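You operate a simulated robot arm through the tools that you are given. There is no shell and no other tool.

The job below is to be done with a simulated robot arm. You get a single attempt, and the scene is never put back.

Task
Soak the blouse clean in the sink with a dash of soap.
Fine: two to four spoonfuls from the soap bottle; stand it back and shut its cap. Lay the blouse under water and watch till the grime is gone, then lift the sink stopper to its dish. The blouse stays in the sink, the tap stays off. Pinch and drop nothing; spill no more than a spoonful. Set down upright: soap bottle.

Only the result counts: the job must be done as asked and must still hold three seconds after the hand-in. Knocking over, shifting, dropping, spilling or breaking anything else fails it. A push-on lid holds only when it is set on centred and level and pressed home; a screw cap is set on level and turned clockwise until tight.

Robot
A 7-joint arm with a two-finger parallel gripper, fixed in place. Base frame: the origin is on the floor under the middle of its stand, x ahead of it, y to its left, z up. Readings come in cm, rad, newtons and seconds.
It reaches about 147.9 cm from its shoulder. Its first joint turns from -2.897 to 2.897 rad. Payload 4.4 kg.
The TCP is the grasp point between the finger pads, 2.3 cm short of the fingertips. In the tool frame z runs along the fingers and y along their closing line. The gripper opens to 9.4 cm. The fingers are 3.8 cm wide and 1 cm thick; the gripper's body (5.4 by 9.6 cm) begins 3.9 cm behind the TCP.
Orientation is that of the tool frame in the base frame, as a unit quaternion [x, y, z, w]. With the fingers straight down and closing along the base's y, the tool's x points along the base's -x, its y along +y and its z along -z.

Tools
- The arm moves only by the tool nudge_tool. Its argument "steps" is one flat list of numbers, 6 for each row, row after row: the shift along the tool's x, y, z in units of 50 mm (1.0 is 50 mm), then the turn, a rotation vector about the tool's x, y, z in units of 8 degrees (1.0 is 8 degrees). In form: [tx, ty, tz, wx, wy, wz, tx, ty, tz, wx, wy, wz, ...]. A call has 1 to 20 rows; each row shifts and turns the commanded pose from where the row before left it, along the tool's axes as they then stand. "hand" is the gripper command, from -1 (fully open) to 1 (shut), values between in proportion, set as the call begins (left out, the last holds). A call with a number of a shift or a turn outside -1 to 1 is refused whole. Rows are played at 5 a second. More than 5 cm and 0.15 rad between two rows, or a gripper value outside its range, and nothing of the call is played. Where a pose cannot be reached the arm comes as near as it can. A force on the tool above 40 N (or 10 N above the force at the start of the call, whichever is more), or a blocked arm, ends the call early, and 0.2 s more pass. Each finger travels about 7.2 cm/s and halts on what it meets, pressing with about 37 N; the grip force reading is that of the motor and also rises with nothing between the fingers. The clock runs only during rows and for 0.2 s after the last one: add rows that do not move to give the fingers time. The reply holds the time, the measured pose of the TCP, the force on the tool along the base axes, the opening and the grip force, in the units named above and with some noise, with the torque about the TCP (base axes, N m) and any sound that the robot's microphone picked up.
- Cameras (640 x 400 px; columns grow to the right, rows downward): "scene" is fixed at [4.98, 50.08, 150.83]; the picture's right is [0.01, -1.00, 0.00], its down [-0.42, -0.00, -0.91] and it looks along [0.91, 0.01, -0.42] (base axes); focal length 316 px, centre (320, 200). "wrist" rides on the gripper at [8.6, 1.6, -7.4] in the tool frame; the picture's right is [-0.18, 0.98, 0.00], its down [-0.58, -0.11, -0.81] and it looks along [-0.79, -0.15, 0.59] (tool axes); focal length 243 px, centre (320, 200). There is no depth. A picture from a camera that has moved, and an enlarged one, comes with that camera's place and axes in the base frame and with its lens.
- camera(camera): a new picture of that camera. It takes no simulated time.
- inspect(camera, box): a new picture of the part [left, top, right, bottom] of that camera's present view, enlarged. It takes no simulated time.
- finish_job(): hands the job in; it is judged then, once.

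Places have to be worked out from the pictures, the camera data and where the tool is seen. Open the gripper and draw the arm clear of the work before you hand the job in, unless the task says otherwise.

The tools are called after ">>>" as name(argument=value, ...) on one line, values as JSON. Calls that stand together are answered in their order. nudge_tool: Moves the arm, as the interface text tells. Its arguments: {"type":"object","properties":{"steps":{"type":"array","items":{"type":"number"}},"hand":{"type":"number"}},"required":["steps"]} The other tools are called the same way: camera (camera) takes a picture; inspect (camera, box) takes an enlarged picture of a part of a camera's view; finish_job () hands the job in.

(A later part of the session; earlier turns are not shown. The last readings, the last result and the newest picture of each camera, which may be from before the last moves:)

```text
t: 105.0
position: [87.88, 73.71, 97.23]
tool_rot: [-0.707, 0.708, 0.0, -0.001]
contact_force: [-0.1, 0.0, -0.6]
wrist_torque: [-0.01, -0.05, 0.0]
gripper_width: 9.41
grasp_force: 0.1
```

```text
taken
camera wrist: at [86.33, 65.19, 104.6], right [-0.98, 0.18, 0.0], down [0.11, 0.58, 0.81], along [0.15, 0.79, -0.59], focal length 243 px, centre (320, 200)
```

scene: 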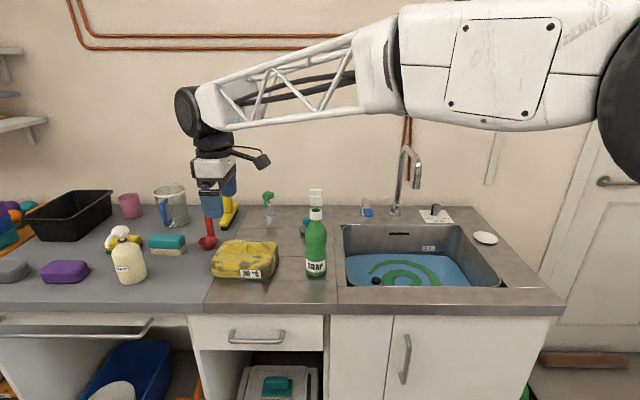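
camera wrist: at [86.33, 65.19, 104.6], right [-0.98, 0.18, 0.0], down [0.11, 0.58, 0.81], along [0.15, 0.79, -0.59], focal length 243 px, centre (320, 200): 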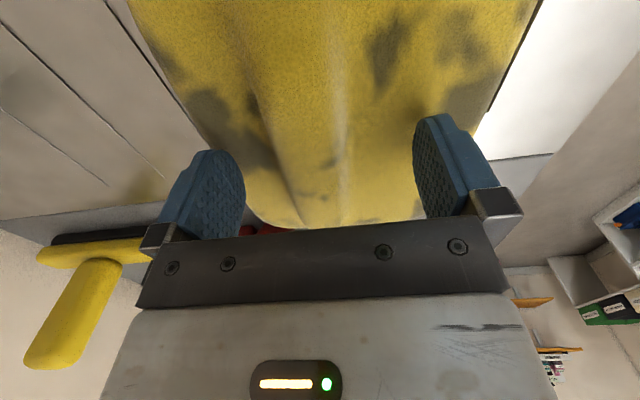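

No contact yet. Another 0.6 cm down in 2 mm steps.

>>> nudge_tool(steps=[0, 0, 0.04, 0, 0, 0, 0, 0, 0.04, 0, 0, 0, 0, 0, 0.04, 0, 0, 0, 0, 0, 0, 0, 0, 0])

>>> inspect(camera="scene", box=[215, 215, 295, 280])

```text
t: 106.0
position: [87.91, 73.66, 96.73]
tool_rot: [0.707, -0.707, 0.0, -0.001]
contact_force: [-0.2, -8.4, 19.6]
wrist_torque: [-0.29, 0.9, 0.44]
gripper_width: 9.38
grasp_force: 0.0
```

```text
6.15 times, centred on (255, 248) of scene
camera zoom: at [4.98, 50.08, 150.83], right [0.01, -1.0, 0.0], down [-0.42, 0.0, -0.91], along [0.91, 0.01, -0.42], focal length 1947 px, centre (720, -92)
```

zoom: 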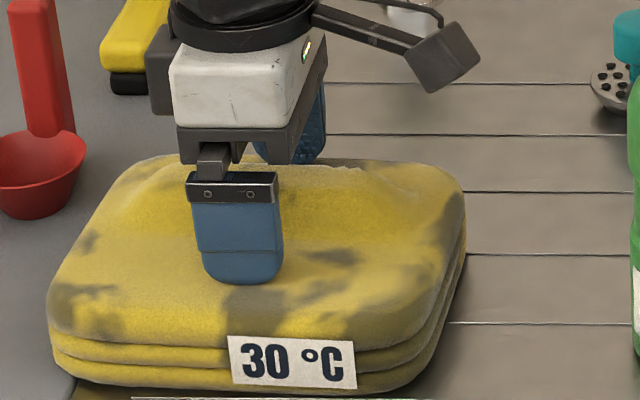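

Contact with the slab at tip z≈94.4. I ease up 2.5 mm and close on the fold gradually.

>>> nudge_tool(steps=[0, 0, -0.05, 0, 0, 0, 0, 0, 0, 0, 0, 0])

>>> nudge_tool(steps=[0, 0, 0, 0, 0, 0, 0, 0, 0, 0, 0, 0, 0, 0, 0, 0, 0, 0], hand=0.0)

>>> camera(camera="wrist")

```text
t: 106.6
position: [87.73, 73.79, 96.79]
tool_rot: [0.707, -0.707, 0.001, -0.001]
contact_force: [5.2, 0.8, 7.3]
wrist_torque: [0.03, -0.05, -0.02]
gripper_width: 9.3
grasp_force: 0.1
```

```text
t: 107.4
position: [87.88, 73.73, 96.8]
tool_rot: [0.707, -0.707, 0.001, 0.001]
contact_force: [0.9, -0.7, 4.1]
wrist_torque: [0.03, -0.1, -0.02]
gripper_width: 4.78
grasp_force: 1.3
```

```text
taken
camera wrist: at [86.21, 65.25, 104.15], right [-0.98, 0.18, 0.0], down [0.11, 0.58, 0.81], along [0.15, 0.79, -0.59], focal length 243 px, centre (320, 200)
```

wrist: 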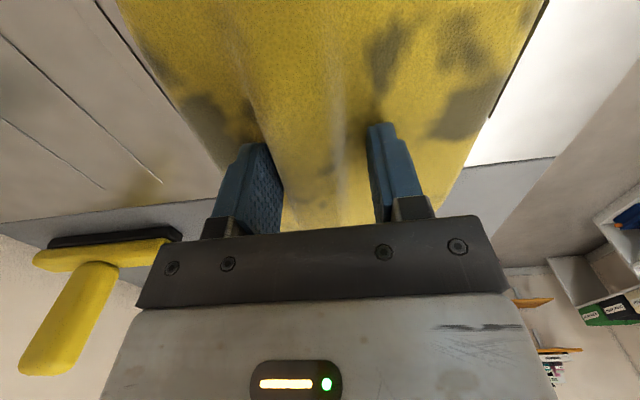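

At 4.8 cm the pads are at the fold's flanks. I close further.

>>> nudge_tool(steps=[0, 0, 0, 0, 0, 0, 0, 0, 0, 0, 0, 0, 0, 0, 0, 0, 0, 0], hand=0.4)

>>> camera(camera="wrist")

>>> inspect(camera="scene", box=[215, 215, 295, 280])

```text
t: 108.2
position: [87.75, 73.85, 96.83]
tool_rot: [0.707, -0.707, 0.0, 0.0]
contact_force: [-1.6, -0.2, 0.4]
wrist_torque: [-0.04, 0.01, -0.01]
gripper_width: 2.89
grasp_force: 0.5
```

```text
taken
camera wrist: at [86.21, 65.25, 104.16], right [-0.98, 0.18, 0.0], down [0.11, 0.58, 0.81], along [0.15, 0.79, -0.59], focal length 243 px, centre (320, 200)
```

wrist: 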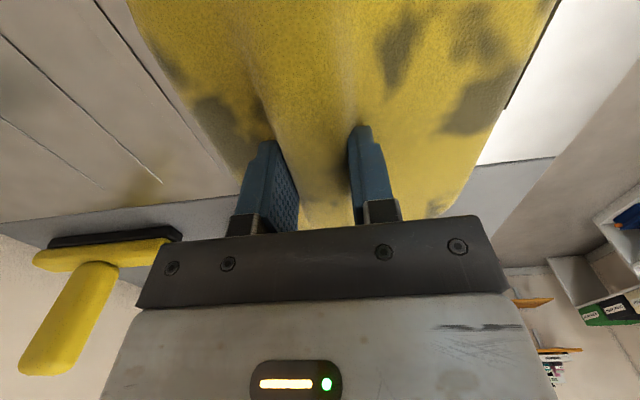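

```text
6.15 times, centred on (255, 248) of scene
camera zoom: at [4.98, 50.08, 150.83], right [0.01, -1.0, 0.0], down [-0.42, 0.0, -0.91], along [0.91, 0.01, -0.42], focal length 1947 px, centre (720, -92)
```

zoom: 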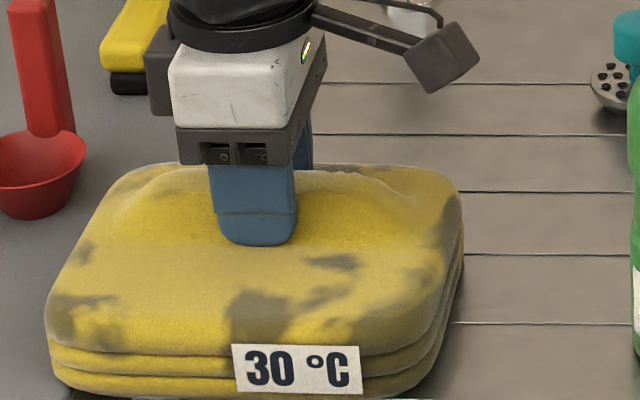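

Still not firm at 2.9 cm. I close all the way and let the fingers halt on the fold.

>>> nudge_tool(steps=[0, 0, 0, 0, 0, 0, 0, 0, 0, 0, 0, 0, 0, 0, 0, 0, 0, 0], hand=0.7)

>>> camera(camera="wrist")

>>> inspect(camera="scene", box=[215, 215, 295, 280])

```text
t: 109.0
position: [87.73, 73.69, 96.79]
tool_rot: [0.707, -0.707, 0.0, 0.0]
contact_force: [0.4, 0.1, -0.1]
wrist_torque: [-0.01, -0.01, -0.06]
gripper_width: 2.77
grasp_force: 36.7
```

```text
taken
camera wrist: at [86.22, 65.25, 104.17], right [-0.98, 0.18, 0.0], down [0.11, 0.58, 0.81], along [0.15, 0.79, -0.59], focal length 243 px, centre (320, 200)
```

wrist: 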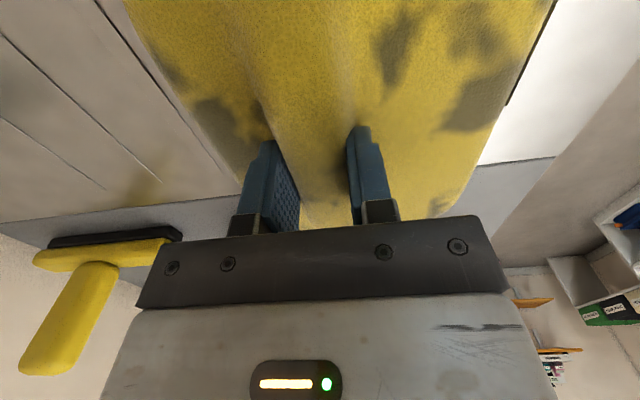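

```text
6.15 times, centred on (255, 248) of scene
camera zoom: at [4.98, 50.08, 150.83], right [0.01, -1.0, 0.0], down [-0.42, 0.0, -0.91], along [0.91, 0.01, -0.42], focal length 1947 px, centre (720, -92)
```

zoom: 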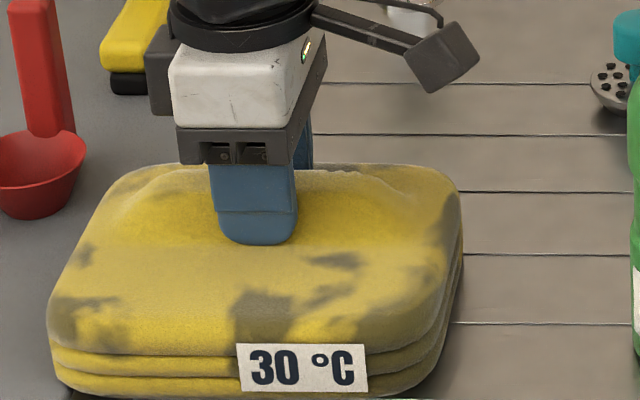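

The fold is gripped at 2.77 cm with 37 N. I lift 3 cm slowly and check.

>>> nudge_tool(steps=[0, 0, -0.1, 0, 0, 0, 0, 0, -0.2, 0, 0, 0, 0, 0, -0.2, 0, 0, 0, 0, 0, -0.1, 0, 0, 0, 0, 0, 0, 0, 0, 0], hand=1)

>>> inspect(camera="scene", box=[195, 195, 315, 290])

```text
t: 110.2
position: [87.79, 73.93, 99.84]
tool_rot: [-0.707, 0.707, 0.0, 0.0]
contact_force: [0.7, 0.1, -1.3]
wrist_torque: [-0.03, -0.03, 0.03]
gripper_width: 2.79
grasp_force: 37.9
```

```text
4.21 times, centred on (255, 242) of scene
camera zoom: at [4.98, 50.08, 150.83], right [0.01, -1.0, 0.0], down [-0.42, 0.0, -0.91], along [0.91, 0.01, -0.42], focal length 1332 px, centre (594, 21)
```

zoom: 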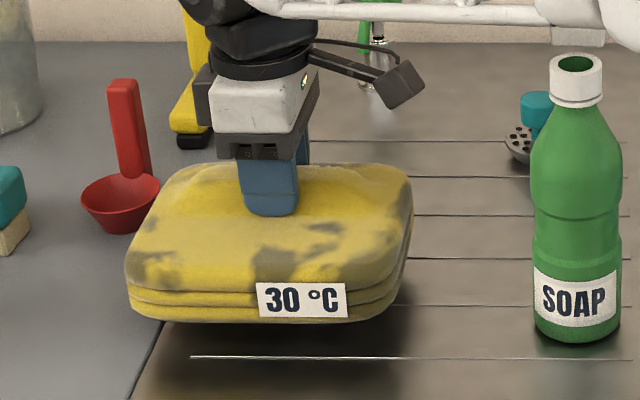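

The blouse is off the counter (about 1.3 N). I raise it to z≈130, well above the bottle and tap.

>>> nudge_tool(steps=[0, 0, -0.5, 0, 0, 0, 0, 0, -0.7, 0, 0, 0, 0, 0, -0.7, 0, 0, 0, 0, 0, -0.7, 0, 0, 0, 0, 0, -0.7, 0, 0, 0, 0, 0, -0.7, 0, 0, 0, 0, 0, -0.7, 0, 0, 0, 0, 0, -0.7, 0, 0, 0, 0, 0, -0.6, 0, 0, 0, 0, 0, 0, 0, 0, 0])

>>> camera(camera="scene")

>>> camera(camera="wrist")

```text
t: 112.4
position: [87.62, 73.79, 129.85]
tool_rot: [0.707, -0.707, 0.0, 0.0]
contact_force: [0.5, 0.0, -0.9]
wrist_torque: [0.03, -0.03, -0.02]
gripper_width: 2.76
grasp_force: 37.5
```

```text
taken
```

scene: 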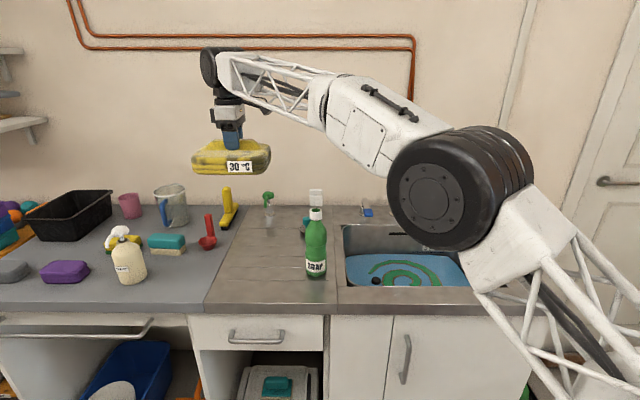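

```text
taken
camera wrist: at [85.97, 65.24, 137.18], right [-0.98, 0.18, 0.0], down [0.11, 0.58, 0.81], along [0.15, 0.79, -0.59], focal length 243 px, centre (320, 200)
```

wrist: 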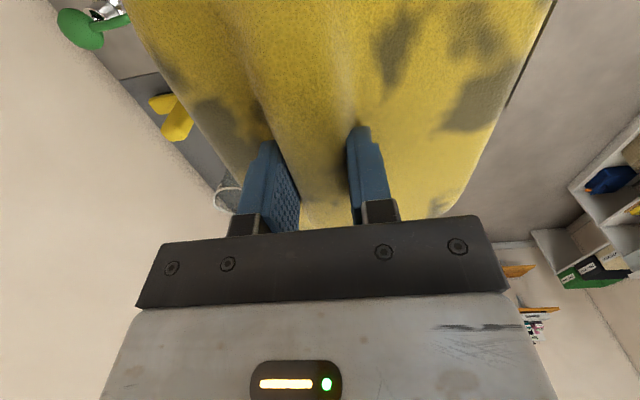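

Held firmly. I carry it across at this height to y≈12, staying at x≈88 (in front of the tap).

>>> nudge_tool(steps=[0.5, 0, 0, 0, 0, 0, 0.8, 0, 0, 0, 0, 0, 0.8, 0, 0, 0, 0, 0, 0.8, 0, 0, 0, 0, 0, 0.8, 0, 0, 0, 0, 0, 0.8, 0, 0, 0, 0, 0, 0.8, 0, 0, 0, 0, 0, 0.8, 0, 0, 0, 0, 0, 0.8, 0, 0, 0, 0, 0, 0.8, 0, 0, 0, 0, 0, 0.8, 0, 0, 0, 0, 0, 0.8, 0, 0, 0, 0, 0, 0.8, 0, 0, 0, 0, 0, 0.8, 0, 0, 0, 0, 0, 0.8, 0, 0, 0, 0, 0, 0.7, 0, 0, 0, 0, 0, 0, 0, 0, 0, 0, 0])

>>> camera(camera="scene")

>>> camera(camera="wrist")

```text
t: 116.0
position: [87.78, 11.62, 129.52]
tool_rot: [0.707, -0.707, 0.0, 0.0]
contact_force: [0.3, 1.2, -2.3]
wrist_torque: [0.03, 0.0, -0.02]
gripper_width: 2.79
grasp_force: 36.7
```

```text
taken
```

scene: 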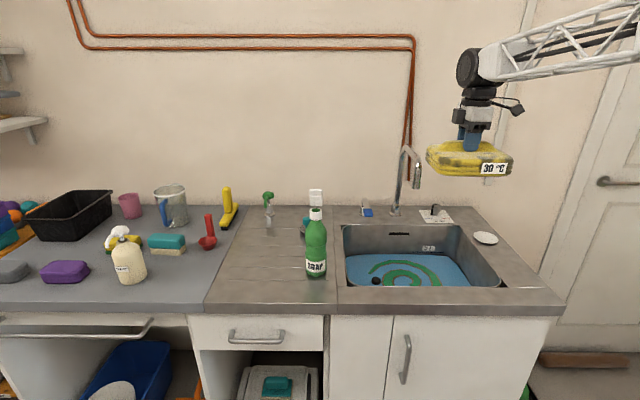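

```text
taken
camera wrist: at [86.14, 3.16, 136.93], right [-0.98, 0.18, 0.0], down [0.11, 0.58, 0.81], along [0.15, 0.79, -0.59], focal length 243 px, centre (320, 200)
```

wrist: 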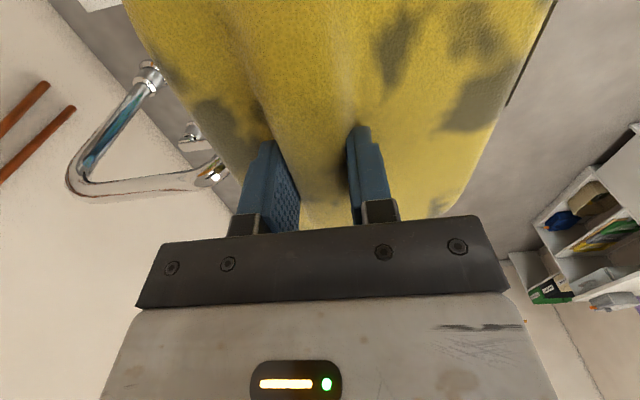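

The spout is at about (100.6, 19.9), tip z≈111. I shift to x≈89.8 (blouse clear of the spout by ~2 cm) and descend to z≈100, just above the sink rim.

>>> nudge_tool(steps=[0, -0.2, 0, 0, 0, 0, 0, -0.2, 0, 0, 0, 0, 0, 0, 0.6, 0, 0, 0, 0, 0, 0.6, 0, 0, 0, 0, 0, 0.6, 0, 0, 0, 0, 0, 0.6, 0, 0, 0, 0, 0, 0.6, 0, 0, 0, 0, 0, 0.6, 0, 0, 0, 0, 0, 0.6, 0, 0, 0, 0, 0, 0.6, 0, 0, 0, 0, 0, 0.6, 0, 0, 0, 0, 0, 0.5, 0, 0, 0, 0, 0, 0, 0, 0, 0])

>>> camera(camera="scene")

>>> inspect(camera="scene", box=[330, 140, 530, 300])

>>> camera(camera="wrist")

```text
t: 118.8
position: [90.05, 11.98, 100.48]
tool_rot: [0.707, -0.707, -0.001, 0.001]
contact_force: [-0.9, 0.5, -2.3]
wrist_torque: [-0.01, -0.03, -0.02]
gripper_width: 2.8
grasp_force: 37.6
```

```text
taken
```

scene: 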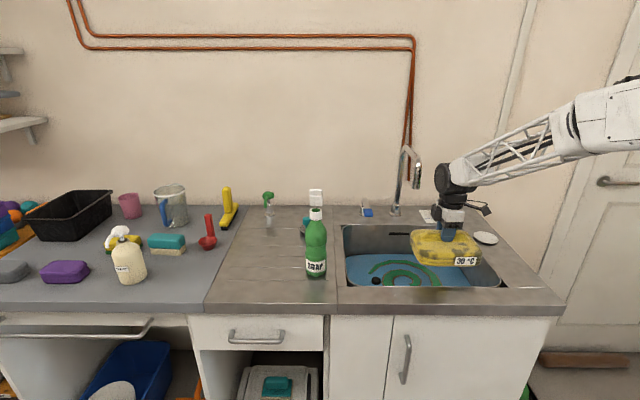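

```text
2.50 times, centred on (430, 220) of scene
camera zoom: at [4.98, 50.08, 150.83], right [0.01, -1.0, 0.0], down [-0.42, 0.0, -0.91], along [0.91, 0.01, -0.42], focal length 791 px, centre (45, 150)
```

zoom: 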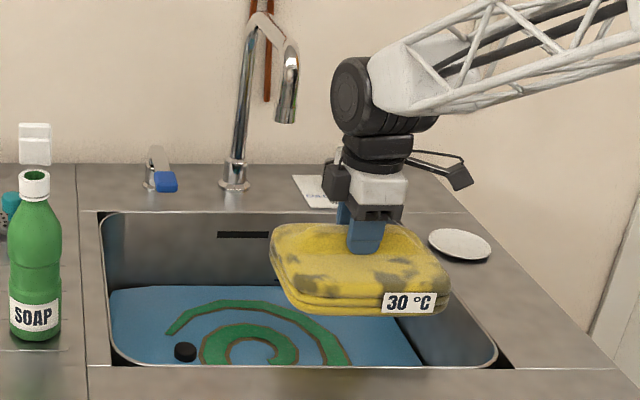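

```text
taken
camera wrist: at [88.42, 3.5, 107.84], right [-0.98, 0.18, 0.0], down [0.11, 0.58, 0.81], along [0.15, 0.79, -0.59], focal length 243 px, centre (320, 200)
```

wrist: 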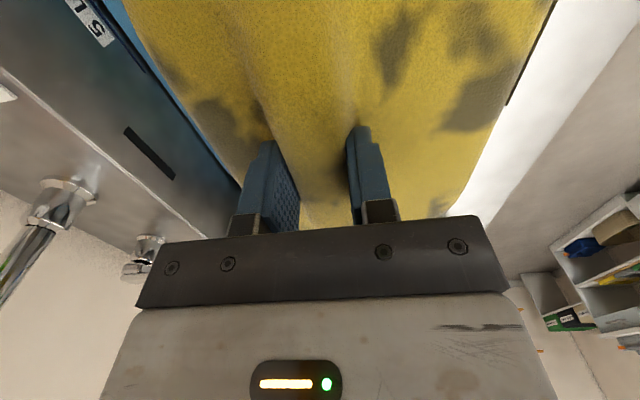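

Blouse front is at x≈82 with the front wall at ≈77.5; I shift 1 cm toward +y for clearance from the right wall and lower it into the sink to just above the water.

>>> nudge_tool(steps=[-0.2, 0, 0, 0, 0, 0, 0, 0, 0.4, 0, 0, 0, 0, 0, 0.4, 0, 0, 0, 0, 0, 0.4, 0, 0, 0, 0, 0, 0.4, 0, 0, 0, 0, 0, 0.4, 0, 0, 0, 0, 0, 0.4, 0, 0, 0, 0, 0, 0, 0, 0, 0])

>>> inspect(camera="scene", box=[330, 160, 530, 300])

>>> camera(camera="wrist")

```text
t: 120.6
position: [89.75, 12.92, 88.15]
tool_rot: [0.707, -0.707, 0.0, 0.0]
contact_force: [0.1, -0.6, -2.4]
wrist_torque: [-0.03, -0.04, -0.02]
gripper_width: 2.77
grasp_force: 36.9
```

```text
2.86 times, centred on (430, 230) of scene
camera zoom: at [4.98, 50.08, 150.83], right [0.01, -1.0, 0.0], down [-0.42, 0.0, -0.91], along [0.91, 0.01, -0.42], focal length 904 px, centre (6, 114)
```

zoom: 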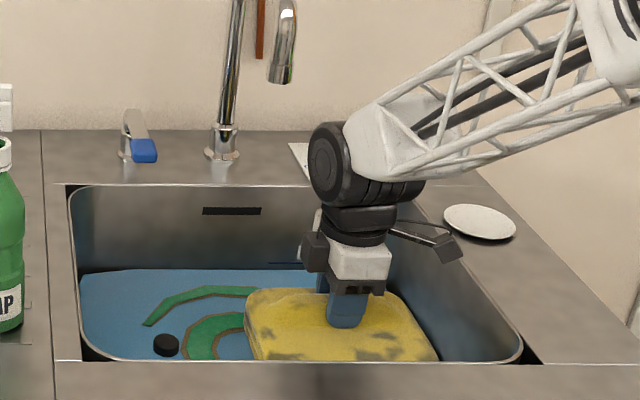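

```text
taken
camera wrist: at [88.14, 4.31, 95.49], right [-0.98, 0.18, 0.0], down [0.11, 0.58, 0.81], along [0.15, 0.79, -0.59], focal length 243 px, centre (320, 200)
```

wrist: 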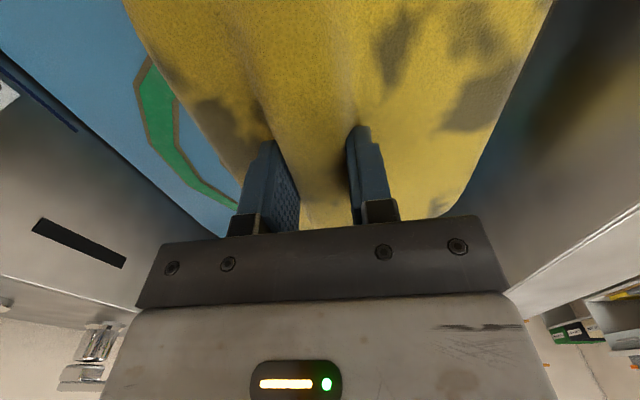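

Clear of all walls. I keep lowering, 4 cm more, then in fine steps until it rests on the bottom.

>>> nudge_tool(steps=[0, 0, 0.2, 0, 0, 0, 0, 0, 0.2, 0, 0, 0, 0, 0, 0.2, 0, 0, 0, 0, 0, 0.2, 0, 0, 0, 0, 0, 0, 0, 0, 0])

>>> nudge_tool(steps=[0, 0, 0.1, 0, 0, 0, 0, 0, 0.1, 0, 0, 0, 0, 0, 0, 0, 0, 0])

>>> inspect(camera="scene", box=[330, 160, 530, 300])

```text
t: 121.8
position: [89.93, 12.72, 84.36]
tool_rot: [-0.707, 0.707, 0.0, 0.001]
contact_force: [-0.7, -0.3, -2.3]
wrist_torque: [-0.01, -0.01, 0.0]
gripper_width: 2.75
grasp_force: 36.9
```

```text
t: 122.6
position: [89.86, 12.82, 83.34]
tool_rot: [-0.707, 0.707, 0.0, 0.0]
contact_force: [0.3, -0.2, -1.3]
wrist_torque: [0.05, 0.0, 0.05]
gripper_width: 2.79
grasp_force: 37.0
```

```text
2.86 times, centred on (430, 230) of scene
camera zoom: at [4.98, 50.08, 150.83], right [0.01, -1.0, 0.0], down [-0.42, 0.0, -0.91], along [0.91, 0.01, -0.42], focal length 904 px, centre (6, 114)
```

zoom: 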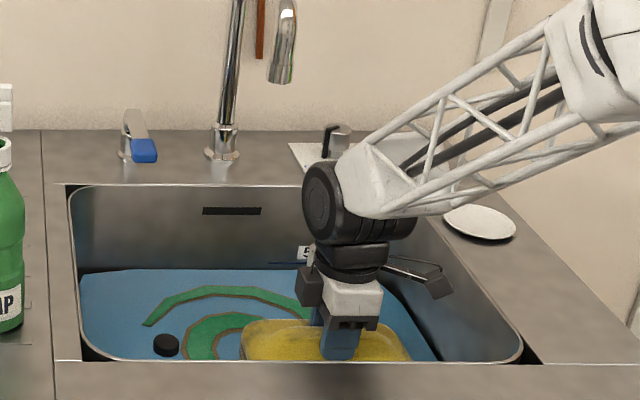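

The blouse is partly under water. I lower further in 3 mm steps, watching the force for the sink floor.

>>> nudge_tool(steps=[0, 0, 0.06, 0, 0, 0, 0, 0, 0.06, 0, 0, 0, 0, 0, 0, 0, 0, 0])

>>> nudge_tool(steps=[0, 0, 0.06, 0, 0, 0, 0, 0, 0.06, 0, 0, 0, 0, 0, 0, 0, 0, 0])

>>> camera(camera="wrist")

>>> inspect(camera="scene", box=[330, 160, 530, 300])

```text
t: 123.4
position: [89.79, 12.81, 82.74]
tool_rot: [-0.707, 0.708, 0.0, 0.0]
contact_force: [-0.1, -0.6, -2.0]
wrist_torque: [-0.01, -0.04, -0.01]
gripper_width: 2.74
grasp_force: 36.8
```

```text
t: 124.2
position: [89.85, 12.89, 82.12]
tool_rot: [-0.707, 0.707, 0.0, 0.0]
contact_force: [-0.1, -0.5, -2.1]
wrist_torque: [0.0, -0.03, -0.01]
gripper_width: 2.77
grasp_force: 36.8
```

```text
taken
camera wrist: at [88.28, 4.35, 89.49], right [-0.98, 0.18, 0.0], down [0.11, 0.58, 0.81], along [0.15, 0.79, -0.59], focal length 243 px, centre (320, 200)
```

wrist: 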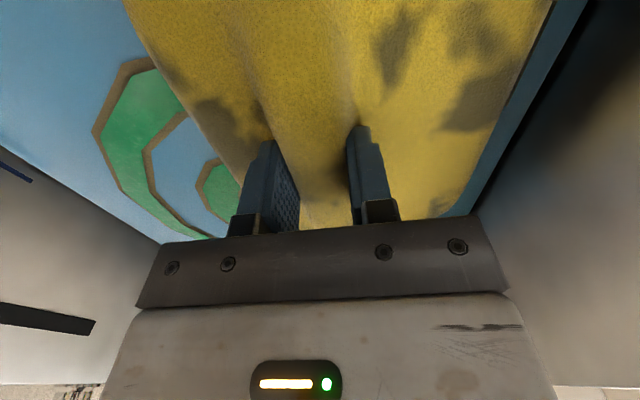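

```text
2.86 times, centred on (430, 230) of scene
camera zoom: at [4.98, 50.08, 150.83], right [0.01, -1.0, 0.0], down [-0.42, 0.0, -0.91], along [0.91, 0.01, -0.42], focal length 904 px, centre (6, 114)
```

zoom: 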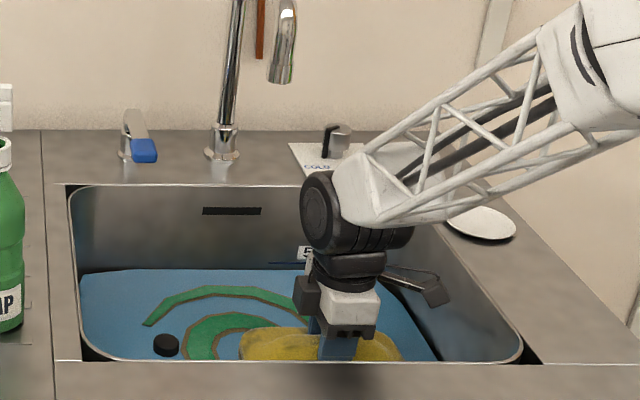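

No floor contact yet at z=82.1. I continue in 2–3 mm steps.

>>> nudge_tool(steps=[0, 0, 0.06, 0, 0, 0, 0, 0, 0.06, 0, 0, 0, 0, 0, 0, 0, 0, 0])

>>> nudge_tool(steps=[0, 0, 0.06, 0, 0, 0, 0, 0, 0.06, 0, 0, 0, 0, 0, 0, 0, 0, 0])

>>> inspect(camera="scene", box=[330, 160, 530, 300])

```text
t: 125.0
position: [89.84, 12.81, 81.45]
tool_rot: [0.707, -0.707, 0.0, 0.0]
contact_force: [-0.7, 0.8, -1.8]
wrist_torque: [-0.01, -0.04, -0.02]
gripper_width: 2.78
grasp_force: 36.9
```

```text
t: 125.8
position: [89.76, 12.81, 80.97]
tool_rot: [-0.707, 0.707, 0.0, 0.0]
contact_force: [-0.6, -0.4, -2.9]
wrist_torque: [-0.02, -0.08, 0.0]
gripper_width: 2.76
grasp_force: 37.1
```

```text
2.86 times, centred on (430, 230) of scene
camera zoom: at [4.98, 50.08, 150.83], right [0.01, -1.0, 0.0], down [-0.42, 0.0, -0.91], along [0.91, 0.01, -0.42], focal length 904 px, centre (6, 114)
```

zoom: 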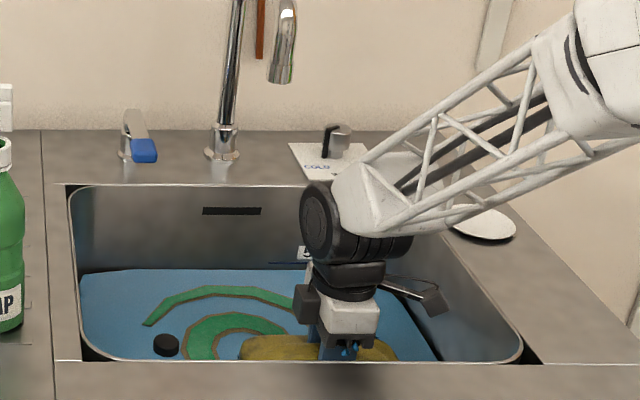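

Still no floor. I keep lowering carefully, checking the walls and force.

>>> nudge_tool(steps=[0, 0, 0.06, 0, 0, 0, 0, 0, 0.06, 0, 0, 0, 0, 0, 0, 0, 0, 0])

>>> nudge_tool(steps=[0, 0, 0.06, 0, 0, 0, 0, 0, 0.06, 0, 0, 0, 0, 0, 0, 0, 0, 0])

>>> camera(camera="wrist")

>>> inspect(camera="scene", box=[330, 160, 530, 300])

```text
t: 126.6
position: [89.87, 12.61, 80.47]
tool_rot: [-0.707, 0.707, -0.001, 0.001]
contact_force: [-2.7, -4.4, 6.7]
wrist_torque: [-0.22, 0.15, 0.07]
gripper_width: 2.75
grasp_force: 36.7
```

```text
t: 127.1
position: [90.04, 12.76, 80.3]
tool_rot: [0.707, -0.707, 0.001, -0.001]
contact_force: [2.1, 0.6, 4.9]
wrist_torque: [0.02, 0.52, 0.12]
gripper_width: 2.74
grasp_force: 36.9
stopped in row 2: the force on the tool passed its limit at 47 N (the readings are from after the stop); the commanded pose is now the measured one
```

```text
taken
camera wrist: at [88.4, 4.22, 87.75], right [-0.98, 0.18, 0.0], down [0.11, 0.58, 0.81], along [0.15, 0.79, -0.59], focal length 243 px, centre (320, 200)
```

wrist: 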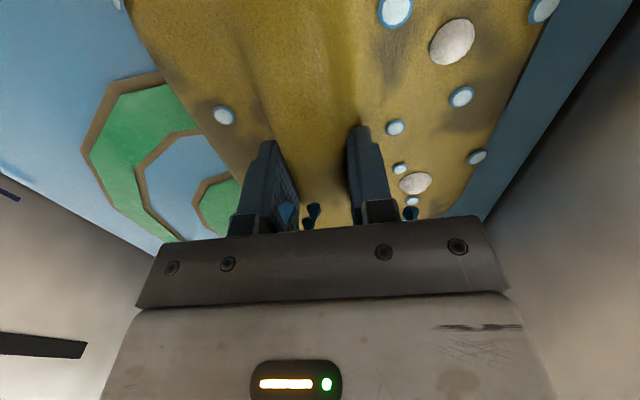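

```text
2.86 times, centred on (430, 230) of scene
camera zoom: at [4.98, 50.08, 150.83], right [0.01, -1.0, 0.0], down [-0.42, 0.0, -0.91], along [0.91, 0.01, -0.42], focal length 904 px, centre (6, 114)
```

zoom: 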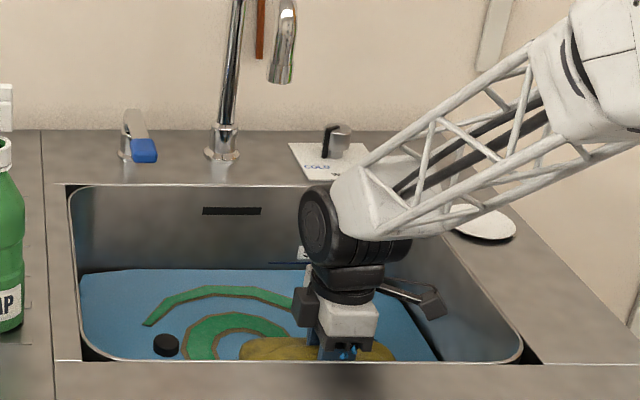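

The blouse rests on the sink floor, is wet now, and suds have appeared on it. I ease up 1.5 mm and look closely.

>>> nudge_tool(steps=[0, 0, -0.02, 0, 0, 0, 0, 0, 0, 0, 0, 0])

>>> inspect(camera="wrist", box=[80, 0, 560, 240])

```text
t: 127.7
position: [90.13, 12.78, 80.4]
tool_rot: [0.708, -0.707, 0.0, 0.0]
contact_force: [0.0, -0.1, -3.7]
wrist_torque: [0.05, -0.06, -0.01]
gripper_width: 2.77
grasp_force: 36.9
```

```text
1.33 times, centred on (320, 120) of wrist
camera zoom: at [88.39, 4.21, 87.81], right [-0.98, 0.18, 0.0], down [0.11, 0.58, 0.81], along [0.15, 0.79, -0.59], focal length 324 px, centre (320, 307)
```

zoom: 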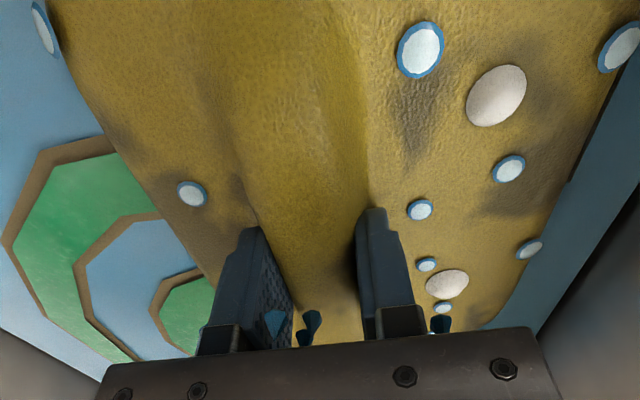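

I set it down 1 mm and open the fingers part-way to release the fold without dragging the cloth.

>>> nudge_tool(steps=[0, 0, 0.02, 0, 0, 0, 0, 0, 0, 0, 0, 0])

>>> nudge_tool(steps=[0, 0, 0, 0, 0, 0, 0, 0, 0, 0, 0, 0, 0, 0, 0, 0, 0, 0], hand=-0.2)

>>> nudge_tool(steps=[0, 0, -0.2, 0, 0, 0, 0, 0, -0.4, 0, 0, 0, 0, 0, -0.5, 0, 0, 0, 0, 0, -0.5, 0, 0, 0, 0, 0, -0.5, 0, 0, 0, 0, 0, 0, 0, 0, 0])

>>> camera(camera="wrist")

>>> inspect(camera="scene", box=[330, 160, 530, 300])

```text
t: 128.3
position: [89.96, 12.77, 80.36]
tool_rot: [-0.707, 0.707, -0.002, 0.001]
contact_force: [-1.8, 1.1, 0.4]
wrist_torque: [-0.19, 0.32, -0.15]
gripper_width: 2.79
grasp_force: 37.3
```

```text
t: 129.1
position: [89.94, 12.81, 80.36]
tool_rot: [0.708, -0.707, 0.002, -0.001]
contact_force: [0.0, 0.5, 2.5]
wrist_torque: [-0.04, 0.11, -0.02]
gripper_width: 5.62
grasp_force: 0.1
```

```text
t: 130.5
position: [89.86, 12.71, 90.9]
tool_rot: [0.707, -0.707, 0.002, -0.002]
contact_force: [-0.7, 0.7, -0.1]
wrist_torque: [0.03, -0.01, 0.02]
gripper_width: 5.63
grasp_force: 0.1
```

```text
taken
camera wrist: at [88.26, 4.3, 98.26], right [-0.98, 0.18, 0.0], down [0.11, 0.58, 0.81], along [0.15, 0.79, -0.59], focal length 243 px, centre (320, 200)
```

wrist: 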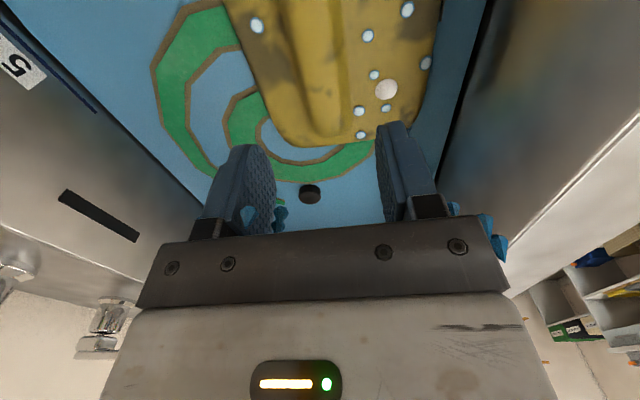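

```text
2.86 times, centred on (430, 230) of scene
camera zoom: at [4.98, 50.08, 150.83], right [0.01, -1.0, 0.0], down [-0.42, 0.0, -0.91], along [0.91, 0.01, -0.42], focal length 904 px, centre (6, 114)
```

zoom: 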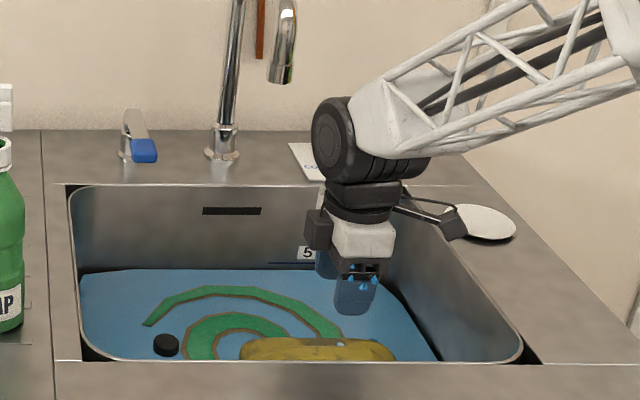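

Released cleanly; the blouse lies in the water with suds on it. I raise the hand out and back a bit to watch the grime.

>>> nudge_tool(steps=[0, 0, -0.7, 0, 0, 0, 0, 0, -0.7, 0, 0, 0, 0, 0, -0.7, 0, 0, 0, 0, 0, -0.7, 0, 0, 0, 0, 0, -0.7, 0, 0, 0, 0, 0, -0.7, 0, 0, 0, 0.5, 0, 0, 0, 0, 0, 0.5, 0, 0, 0, 0, 0, 0, 0, 0, 0, 0, 0])

>>> camera(camera="wrist")

>>> inspect(camera="wrist", box=[160, 0, 480, 200])

>>> camera(camera="scene")

```text
t: 132.5
position: [89.95, 7.61, 111.7]
tool_rot: [-0.707, 0.707, -0.001, 0.001]
contact_force: [-0.3, 0.3, 0.9]
wrist_torque: [0.01, 0.01, 0.01]
gripper_width: 5.66
grasp_force: 0.0
```

```text
taken
camera wrist: at [88.25, -0.89, 119.12], right [-0.98, 0.18, 0.0], down [0.11, 0.58, 0.81], along [0.15, 0.79, -0.59], focal length 243 px, centre (320, 200)
```

wrist: 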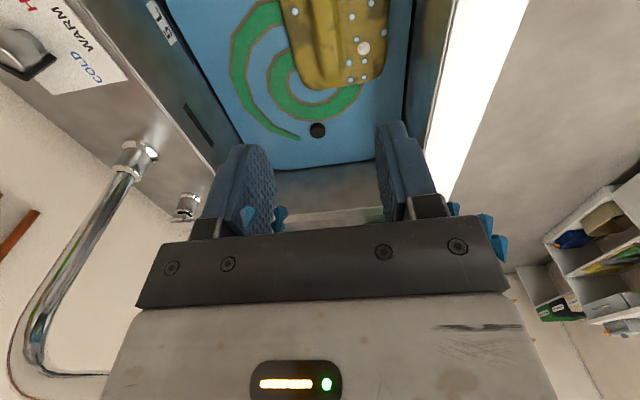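

```text
2.00 times, centred on (320, 100) of wrist
camera zoom: at [88.25, -0.89, 119.12], right [-0.98, 0.18, 0.0], down [0.11, 0.58, 0.81], along [0.15, 0.79, -0.59], focal length 485 px, centre (320, 400)
```

zoom: 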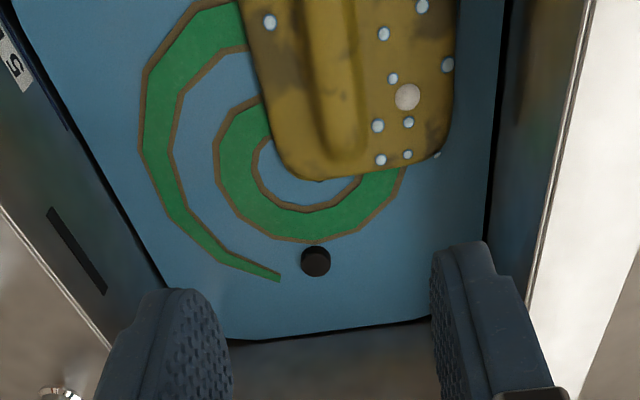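

```text
taken
```

scene: 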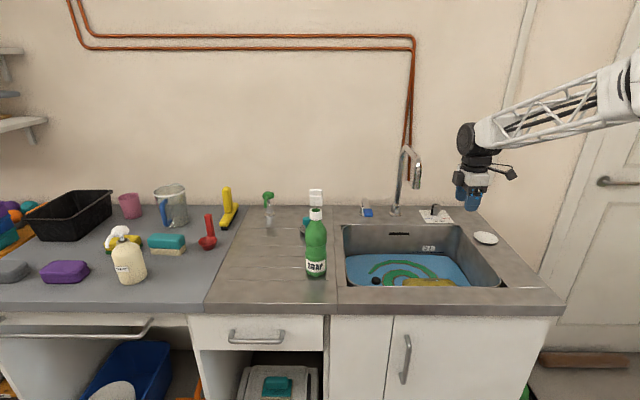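

The stains are still faintly there. I move 10 cm further right for a full view of the blouse and let time pass.

>>> nudge_tool(steps=[0.5, 0, 0, 0, 0, 0, 0.5, 0, 0, 0, 0, 0, 0.5, 0, 0, 0, 0, 0, 0.5, 0, 0, 0, 0, 0, 0, 0, 0, 0, 0, 0, 0, 0, 0, 0, 0, 0, 0, 0, 0, 0, 0, 0, 0, 0, 0, 0, 0, 0, 0, 0, 0, 0, 0, 0, 0, 0, 0, 0, 0, 0])

>>> inspect(camera="wrist", box=[160, 0, 480, 200])

```text
t: 134.7
position: [89.73, -2.07, 111.96]
tool_rot: [0.707, -0.707, 0.001, -0.001]
contact_force: [0.4, 0.4, 0.8]
wrist_torque: [-0.03, -0.03, -0.04]
gripper_width: 5.66
grasp_force: 0.0
```

```text
2.00 times, centred on (320, 100) of wrist
camera zoom: at [88.15, -10.6, 119.28], right [-0.98, 0.18, 0.0], down [0.11, 0.58, 0.81], along [0.15, 0.79, -0.59], focal length 485 px, centre (320, 400)
```

zoom: 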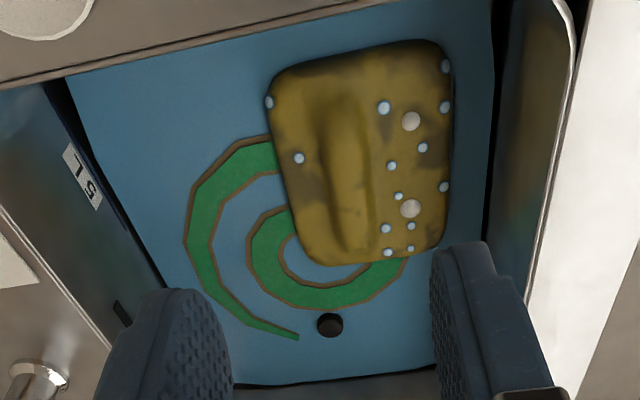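

Full view: wet blouse with suds, dark patches still visible at the left and right edges. I wait in place and keep watching.

>>> nudge_tool(steps=[0, 0, 0, 0, 0, 0, 0, 0, 0, 0, 0, 0, 0, 0, 0, 0, 0, 0, 0, 0, 0, 0, 0, 0, 0, 0, 0, 0, 0, 0, 0, 0, 0, 0, 0, 0, 0, 0, 0, 0, 0, 0, 0, 0, 0, 0, 0, 0, 0, 0, 0, 0, 0, 0, 0, 0, 0, 0, 0, 0, 0, 0, 0, 0, 0, 0, 0, 0, 0, 0, 0, 0, 0, 0, 0, 0, 0, 0, 0, 0, 0, 0, 0, 0, 0, 0, 0, 0, 0, 0, 0, 0, 0, 0, 0, 0, 0, 0, 0, 0, 0, 0, 0, 0, 0, 0, 0, 0, 0, 0, 0, 0, 0, 0, 0, 0, 0, 0, 0, 0])

>>> nudge_tool(steps=[0, 0, 0, 0, 0, 0, 0, 0, 0, 0, 0, 0, 0, 0, 0, 0, 0, 0, 0, 0, 0, 0, 0, 0, 0, 0, 0, 0, 0, 0, 0, 0, 0, 0, 0, 0, 0, 0, 0, 0, 0, 0, 0, 0, 0, 0, 0, 0, 0, 0, 0, 0, 0, 0, 0, 0, 0, 0, 0, 0, 0, 0, 0, 0, 0, 0, 0, 0, 0, 0, 0, 0, 0, 0, 0, 0, 0, 0, 0, 0, 0, 0, 0, 0, 0, 0, 0, 0, 0, 0, 0, 0, 0, 0, 0, 0, 0, 0, 0, 0, 0, 0, 0, 0, 0, 0, 0, 0, 0, 0, 0, 0, 0, 0, 0, 0, 0, 0, 0, 0])

>>> inspect(camera="wrist", box=[160, 0, 480, 200])

```text
t: 138.9
position: [89.73, -2.1, 111.95]
tool_rot: [-0.707, 0.707, -0.001, 0.001]
contact_force: [0.5, -0.5, -0.1]
wrist_torque: [-0.03, -0.01, -0.03]
gripper_width: 5.62
grasp_force: 0.0
```

```text
t: 143.1
position: [89.77, -2.05, 111.93]
tool_rot: [-0.707, 0.707, -0.002, 0.001]
contact_force: [0.3, 1.0, -0.8]
wrist_torque: [-0.01, 0.0, 0.02]
gripper_width: 5.65
grasp_force: 0.1
```

```text
2.00 times, centred on (320, 100) of wrist
camera zoom: at [88.16, -10.6, 119.29], right [-0.98, 0.18, 0.0], down [0.11, 0.58, 0.81], along [0.15, 0.79, -0.59], focal length 485 px, centre (320, 400)
```

zoom: 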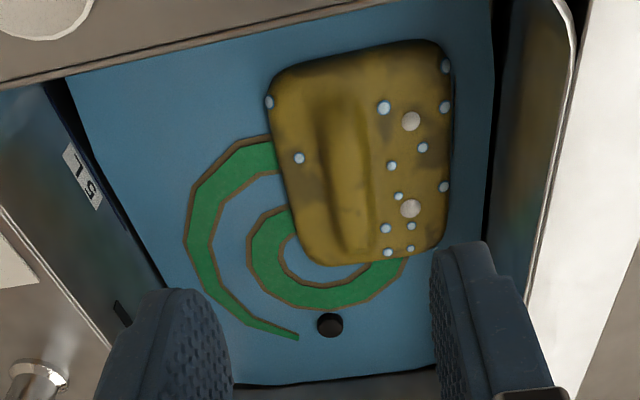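

Patches look slightly fainter. I zoom in for a baseline.

>>> inspect(camera="wrist", box=[280, 10, 400, 140])

>>> nudge_tool(steps=[0, 0, 0, 0, 0, 0, 0, 0, 0, 0, 0, 0, 0, 0, 0, 0, 0, 0, 0, 0, 0, 0, 0, 0, 0, 0, 0, 0, 0, 0, 0, 0, 0, 0, 0, 0, 0, 0, 0, 0, 0, 0, 0, 0, 0, 0, 0, 0, 0, 0, 0, 0, 0, 0, 0, 0, 0, 0, 0, 0, 0, 0, 0, 0, 0, 0, 0, 0, 0, 0, 0, 0, 0, 0, 0, 0, 0, 0, 0, 0, 0, 0, 0, 0, 0, 0, 0, 0, 0, 0, 0, 0, 0, 0, 0, 0, 0, 0, 0, 0, 0, 0, 0, 0, 0, 0, 0, 0, 0, 0, 0, 0, 0, 0, 0, 0, 0, 0, 0, 0])

>>> nudge_tool(steps=[0, 0, 0, 0, 0, 0, 0, 0, 0, 0, 0, 0, 0, 0, 0, 0, 0, 0, 0, 0, 0, 0, 0, 0, 0, 0, 0, 0, 0, 0, 0, 0, 0, 0, 0, 0, 0, 0, 0, 0, 0, 0, 0, 0, 0, 0, 0, 0, 0, 0, 0, 0, 0, 0, 0, 0, 0, 0, 0, 0, 0, 0, 0, 0, 0, 0, 0, 0, 0, 0, 0, 0, 0, 0, 0, 0, 0, 0, 0, 0, 0, 0, 0, 0, 0, 0, 0, 0, 0, 0, 0, 0, 0, 0, 0, 0, 0, 0, 0, 0, 0, 0, 0, 0, 0, 0, 0, 0, 0, 0, 0, 0, 0, 0, 0, 0, 0, 0, 0, 0])

>>> nudge_tool(steps=[0, 0, 0, 0, 0, 0, 0, 0, 0, 0, 0, 0, 0, 0, 0, 0, 0, 0, 0, 0, 0, 0, 0, 0, 0, 0, 0, 0, 0, 0, 0, 0, 0, 0, 0, 0, 0, 0, 0, 0, 0, 0, 0, 0, 0, 0, 0, 0, 0, 0, 0, 0, 0, 0, 0, 0, 0, 0, 0, 0, 0, 0, 0, 0, 0, 0, 0, 0, 0, 0, 0, 0, 0, 0, 0, 0, 0, 0, 0, 0, 0, 0, 0, 0, 0, 0, 0, 0, 0, 0, 0, 0, 0, 0, 0, 0, 0, 0, 0, 0, 0, 0, 0, 0, 0, 0, 0, 0, 0, 0, 0, 0, 0, 0, 0, 0, 0, 0, 0, 0])

>>> inspect(camera="wrist", box=[280, 10, 400, 140])

```text
3.08 times, centred on (340, 75) of wrist
camera zoom: at [88.16, -10.6, 119.29], right [-0.98, 0.18, 0.0], down [0.11, 0.58, 0.81], along [0.15, 0.79, -0.59], focal length 746 px, centre (258, 585)
```

zoom: 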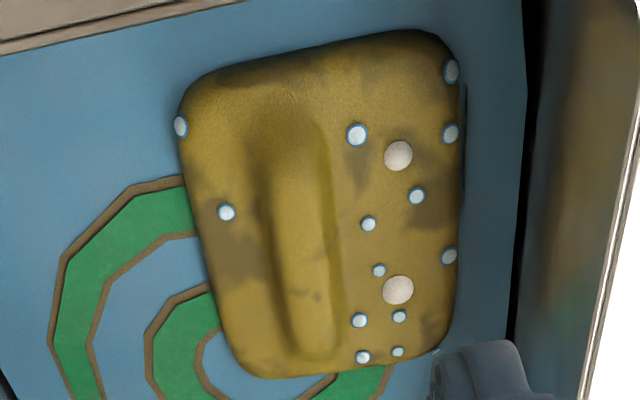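

```text
t: 147.3
position: [89.77, -2.08, 111.97]
tool_rot: [-0.707, 0.707, 0.0, 0.001]
contact_force: [-0.3, -0.1, -0.2]
wrist_torque: [-0.02, -0.02, 0.0]
gripper_width: 5.63
grasp_force: 0.0
```

```text
t: 151.5
position: [89.73, -2.05, 111.9]
tool_rot: [-0.707, 0.708, -0.001, 0.002]
contact_force: [0.3, -0.3, -0.3]
wrist_torque: [-0.02, 0.0, 0.01]
gripper_width: 5.65
grasp_force: 0.0
```

```text
t: 155.7
position: [89.74, -2.11, 111.9]
tool_rot: [0.708, -0.707, 0.001, 0.0]
contact_force: [0.6, 0.2, -0.2]
wrist_torque: [0.01, 0.0, -0.01]
gripper_width: 5.64
grasp_force: 0.0
```

```text
3.08 times, centred on (340, 75) of wrist
camera zoom: at [88.15, -10.6, 119.29], right [-0.98, 0.18, 0.0], down [0.11, 0.58, 0.81], along [0.15, 0.79, -0.59], focal length 746 px, centre (258, 585)
```

zoom: 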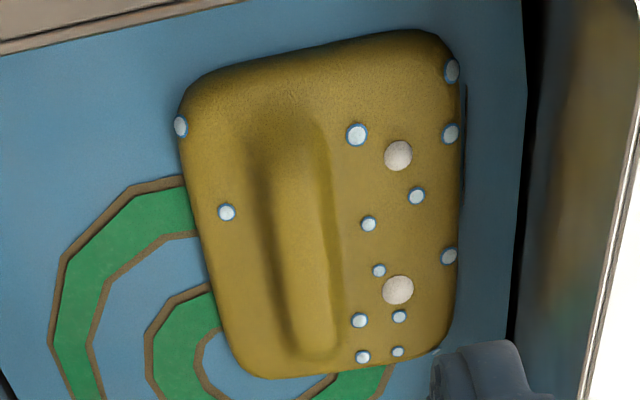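

The dark patches have faded away; the blouse is uniformly coloured now. I wait another 8 s for certainty and look from close up.

>>> nudge_tool(steps=[0, 0, 0, 0, 0, 0, 0, 0, 0, 0, 0, 0, 0, 0, 0, 0, 0, 0, 0, 0, 0, 0, 0, 0, 0, 0, 0, 0, 0, 0, 0, 0, 0, 0, 0, 0, 0, 0, 0, 0, 0, 0, 0, 0, 0, 0, 0, 0, 0, 0, 0, 0, 0, 0, 0, 0, 0, 0, 0, 0, 0, 0, 0, 0, 0, 0, 0, 0, 0, 0, 0, 0, 0, 0, 0, 0, 0, 0, 0, 0, 0, 0, 0, 0, 0, 0, 0, 0, 0, 0, 0, 0, 0, 0, 0, 0, 0, 0, 0, 0, 0, 0, 0, 0, 0, 0, 0, 0, 0, 0, 0, 0, 0, 0, 0, 0, 0, 0, 0, 0])

>>> nudge_tool(steps=[0, 0, 0, 0, 0, 0, 0, 0, 0, 0, 0, 0, 0, 0, 0, 0, 0, 0, 0, 0, 0, 0, 0, 0, 0, 0, 0, 0, 0, 0, 0, 0, 0, 0, 0, 0, 0, 0, 0, 0, 0, 0, 0, 0, 0, 0, 0, 0, 0, 0, 0, 0, 0, 0, 0, 0, 0, 0, 0, 0, 0, 0, 0, 0, 0, 0, 0, 0, 0, 0, 0, 0, 0, 0, 0, 0, 0, 0, 0, 0, 0, 0, 0, 0, 0, 0, 0, 0, 0, 0, 0, 0, 0, 0, 0, 0, 0, 0, 0, 0, 0, 0, 0, 0, 0, 0, 0, 0, 0, 0, 0, 0, 0, 0, 0, 0, 0, 0, 0, 0])

>>> inspect(camera="wrist", box=[300, 10, 390, 80])

>>> inspect(camera="wrist", box=[300, 70, 390, 140])

```text
t: 159.9
position: [89.86, -2.06, 112.02]
tool_rot: [0.707, -0.707, 0.001, -0.001]
contact_force: [0.2, -0.5, 0.9]
wrist_torque: [0.03, -0.01, 0.01]
gripper_width: 5.63
grasp_force: 0.0
```

```text
t: 164.1
position: [89.86, -2.02, 111.98]
tool_rot: [0.707, -0.707, 0.002, -0.002]
contact_force: [-1.4, -0.1, 0.2]
wrist_torque: [-0.01, -0.02, 0.01]
gripper_width: 5.64
grasp_force: 0.1
```

```text
5.71 times, centred on (345, 45) of wrist
camera zoom: at [88.15, -10.6, 119.29], right [-0.98, 0.18, 0.0], down [0.11, 0.58, 0.81], along [0.15, 0.79, -0.59], focal length 1386 px, centre (177, 1086)
```

zoom: 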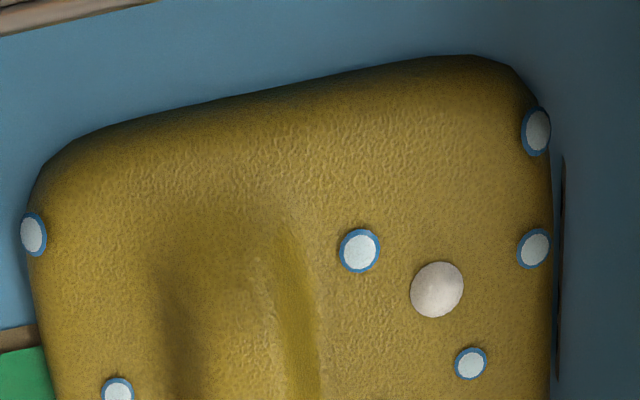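

```text
5.71 times, centred on (345, 105) of wrist
camera zoom: at [88.15, -10.6, 119.29], right [-0.98, 0.18, 0.0], down [0.11, 0.58, 0.81], along [0.15, 0.79, -0.59], focal length 1386 px, centre (177, 743)
```

zoom: 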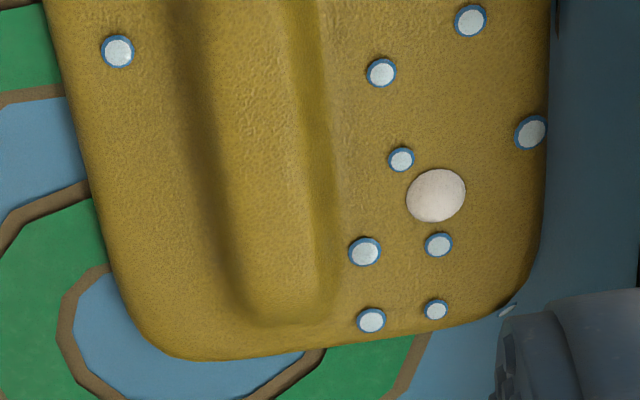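

The blouse is clean. Next is the stopper: I move along x≈88 (in front of the spout) to y≈24 and get a closer look at it.

>>> nudge_tool(steps=[-0.6, 0.2, 0, 0, 0, 0, -0.8, 0.2, 0, 0, 0, 0, -0.8, 0, 0, 0, 0, 0, -0.8, 0, 0, 0, 0, 0, -0.8, 0, 0, 0, 0, 0, -0.8, 0, 0, 0, 0, 0, -0.6, 0, 0, 0, 0, 0, 0, 0, 0.6, 0, 0, 0, 0, 0, 0.6, 0, 0, 0, 0, 0, 0.6, 0, 0, 0, 0, 0, 0, 0, 0, 0], hand=-1)

>>> camera(camera="wrist")

>>> inspect(camera="scene", box=[330, 160, 530, 300])

```text
t: 166.5
position: [87.88, 23.96, 102.58]
tool_rot: [-0.707, 0.707, -0.001, 0.001]
contact_force: [0.5, 0.7, 0.3]
wrist_torque: [0.01, 0.0, 0.02]
gripper_width: 9.4
grasp_force: 0.0
```

```text
taken
camera wrist: at [86.23, 15.39, 109.98], right [-0.98, 0.18, 0.0], down [0.11, 0.58, 0.81], along [0.15, 0.79, -0.59], focal length 243 px, centre (320, 200)
```

wrist: 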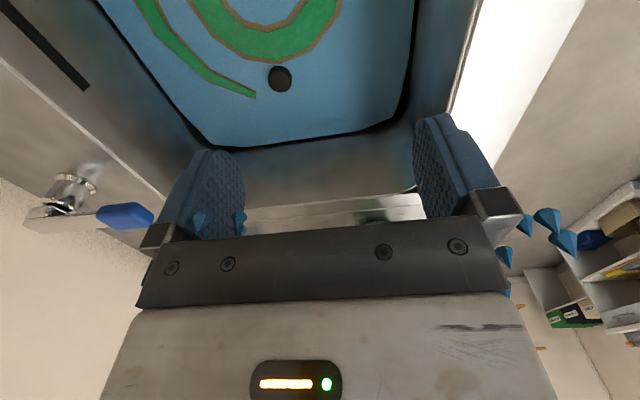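

```text
2.86 times, centred on (430, 230) of scene
camera zoom: at [4.98, 50.08, 150.83], right [0.01, -1.0, 0.0], down [-0.42, 0.0, -0.91], along [0.91, 0.01, -0.42], focal length 904 px, centre (6, 114)
```

zoom: 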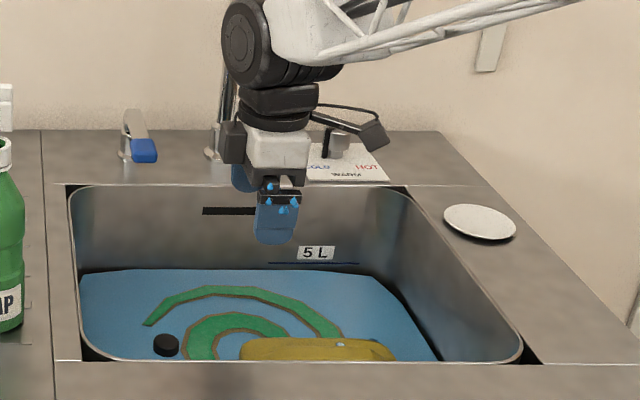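

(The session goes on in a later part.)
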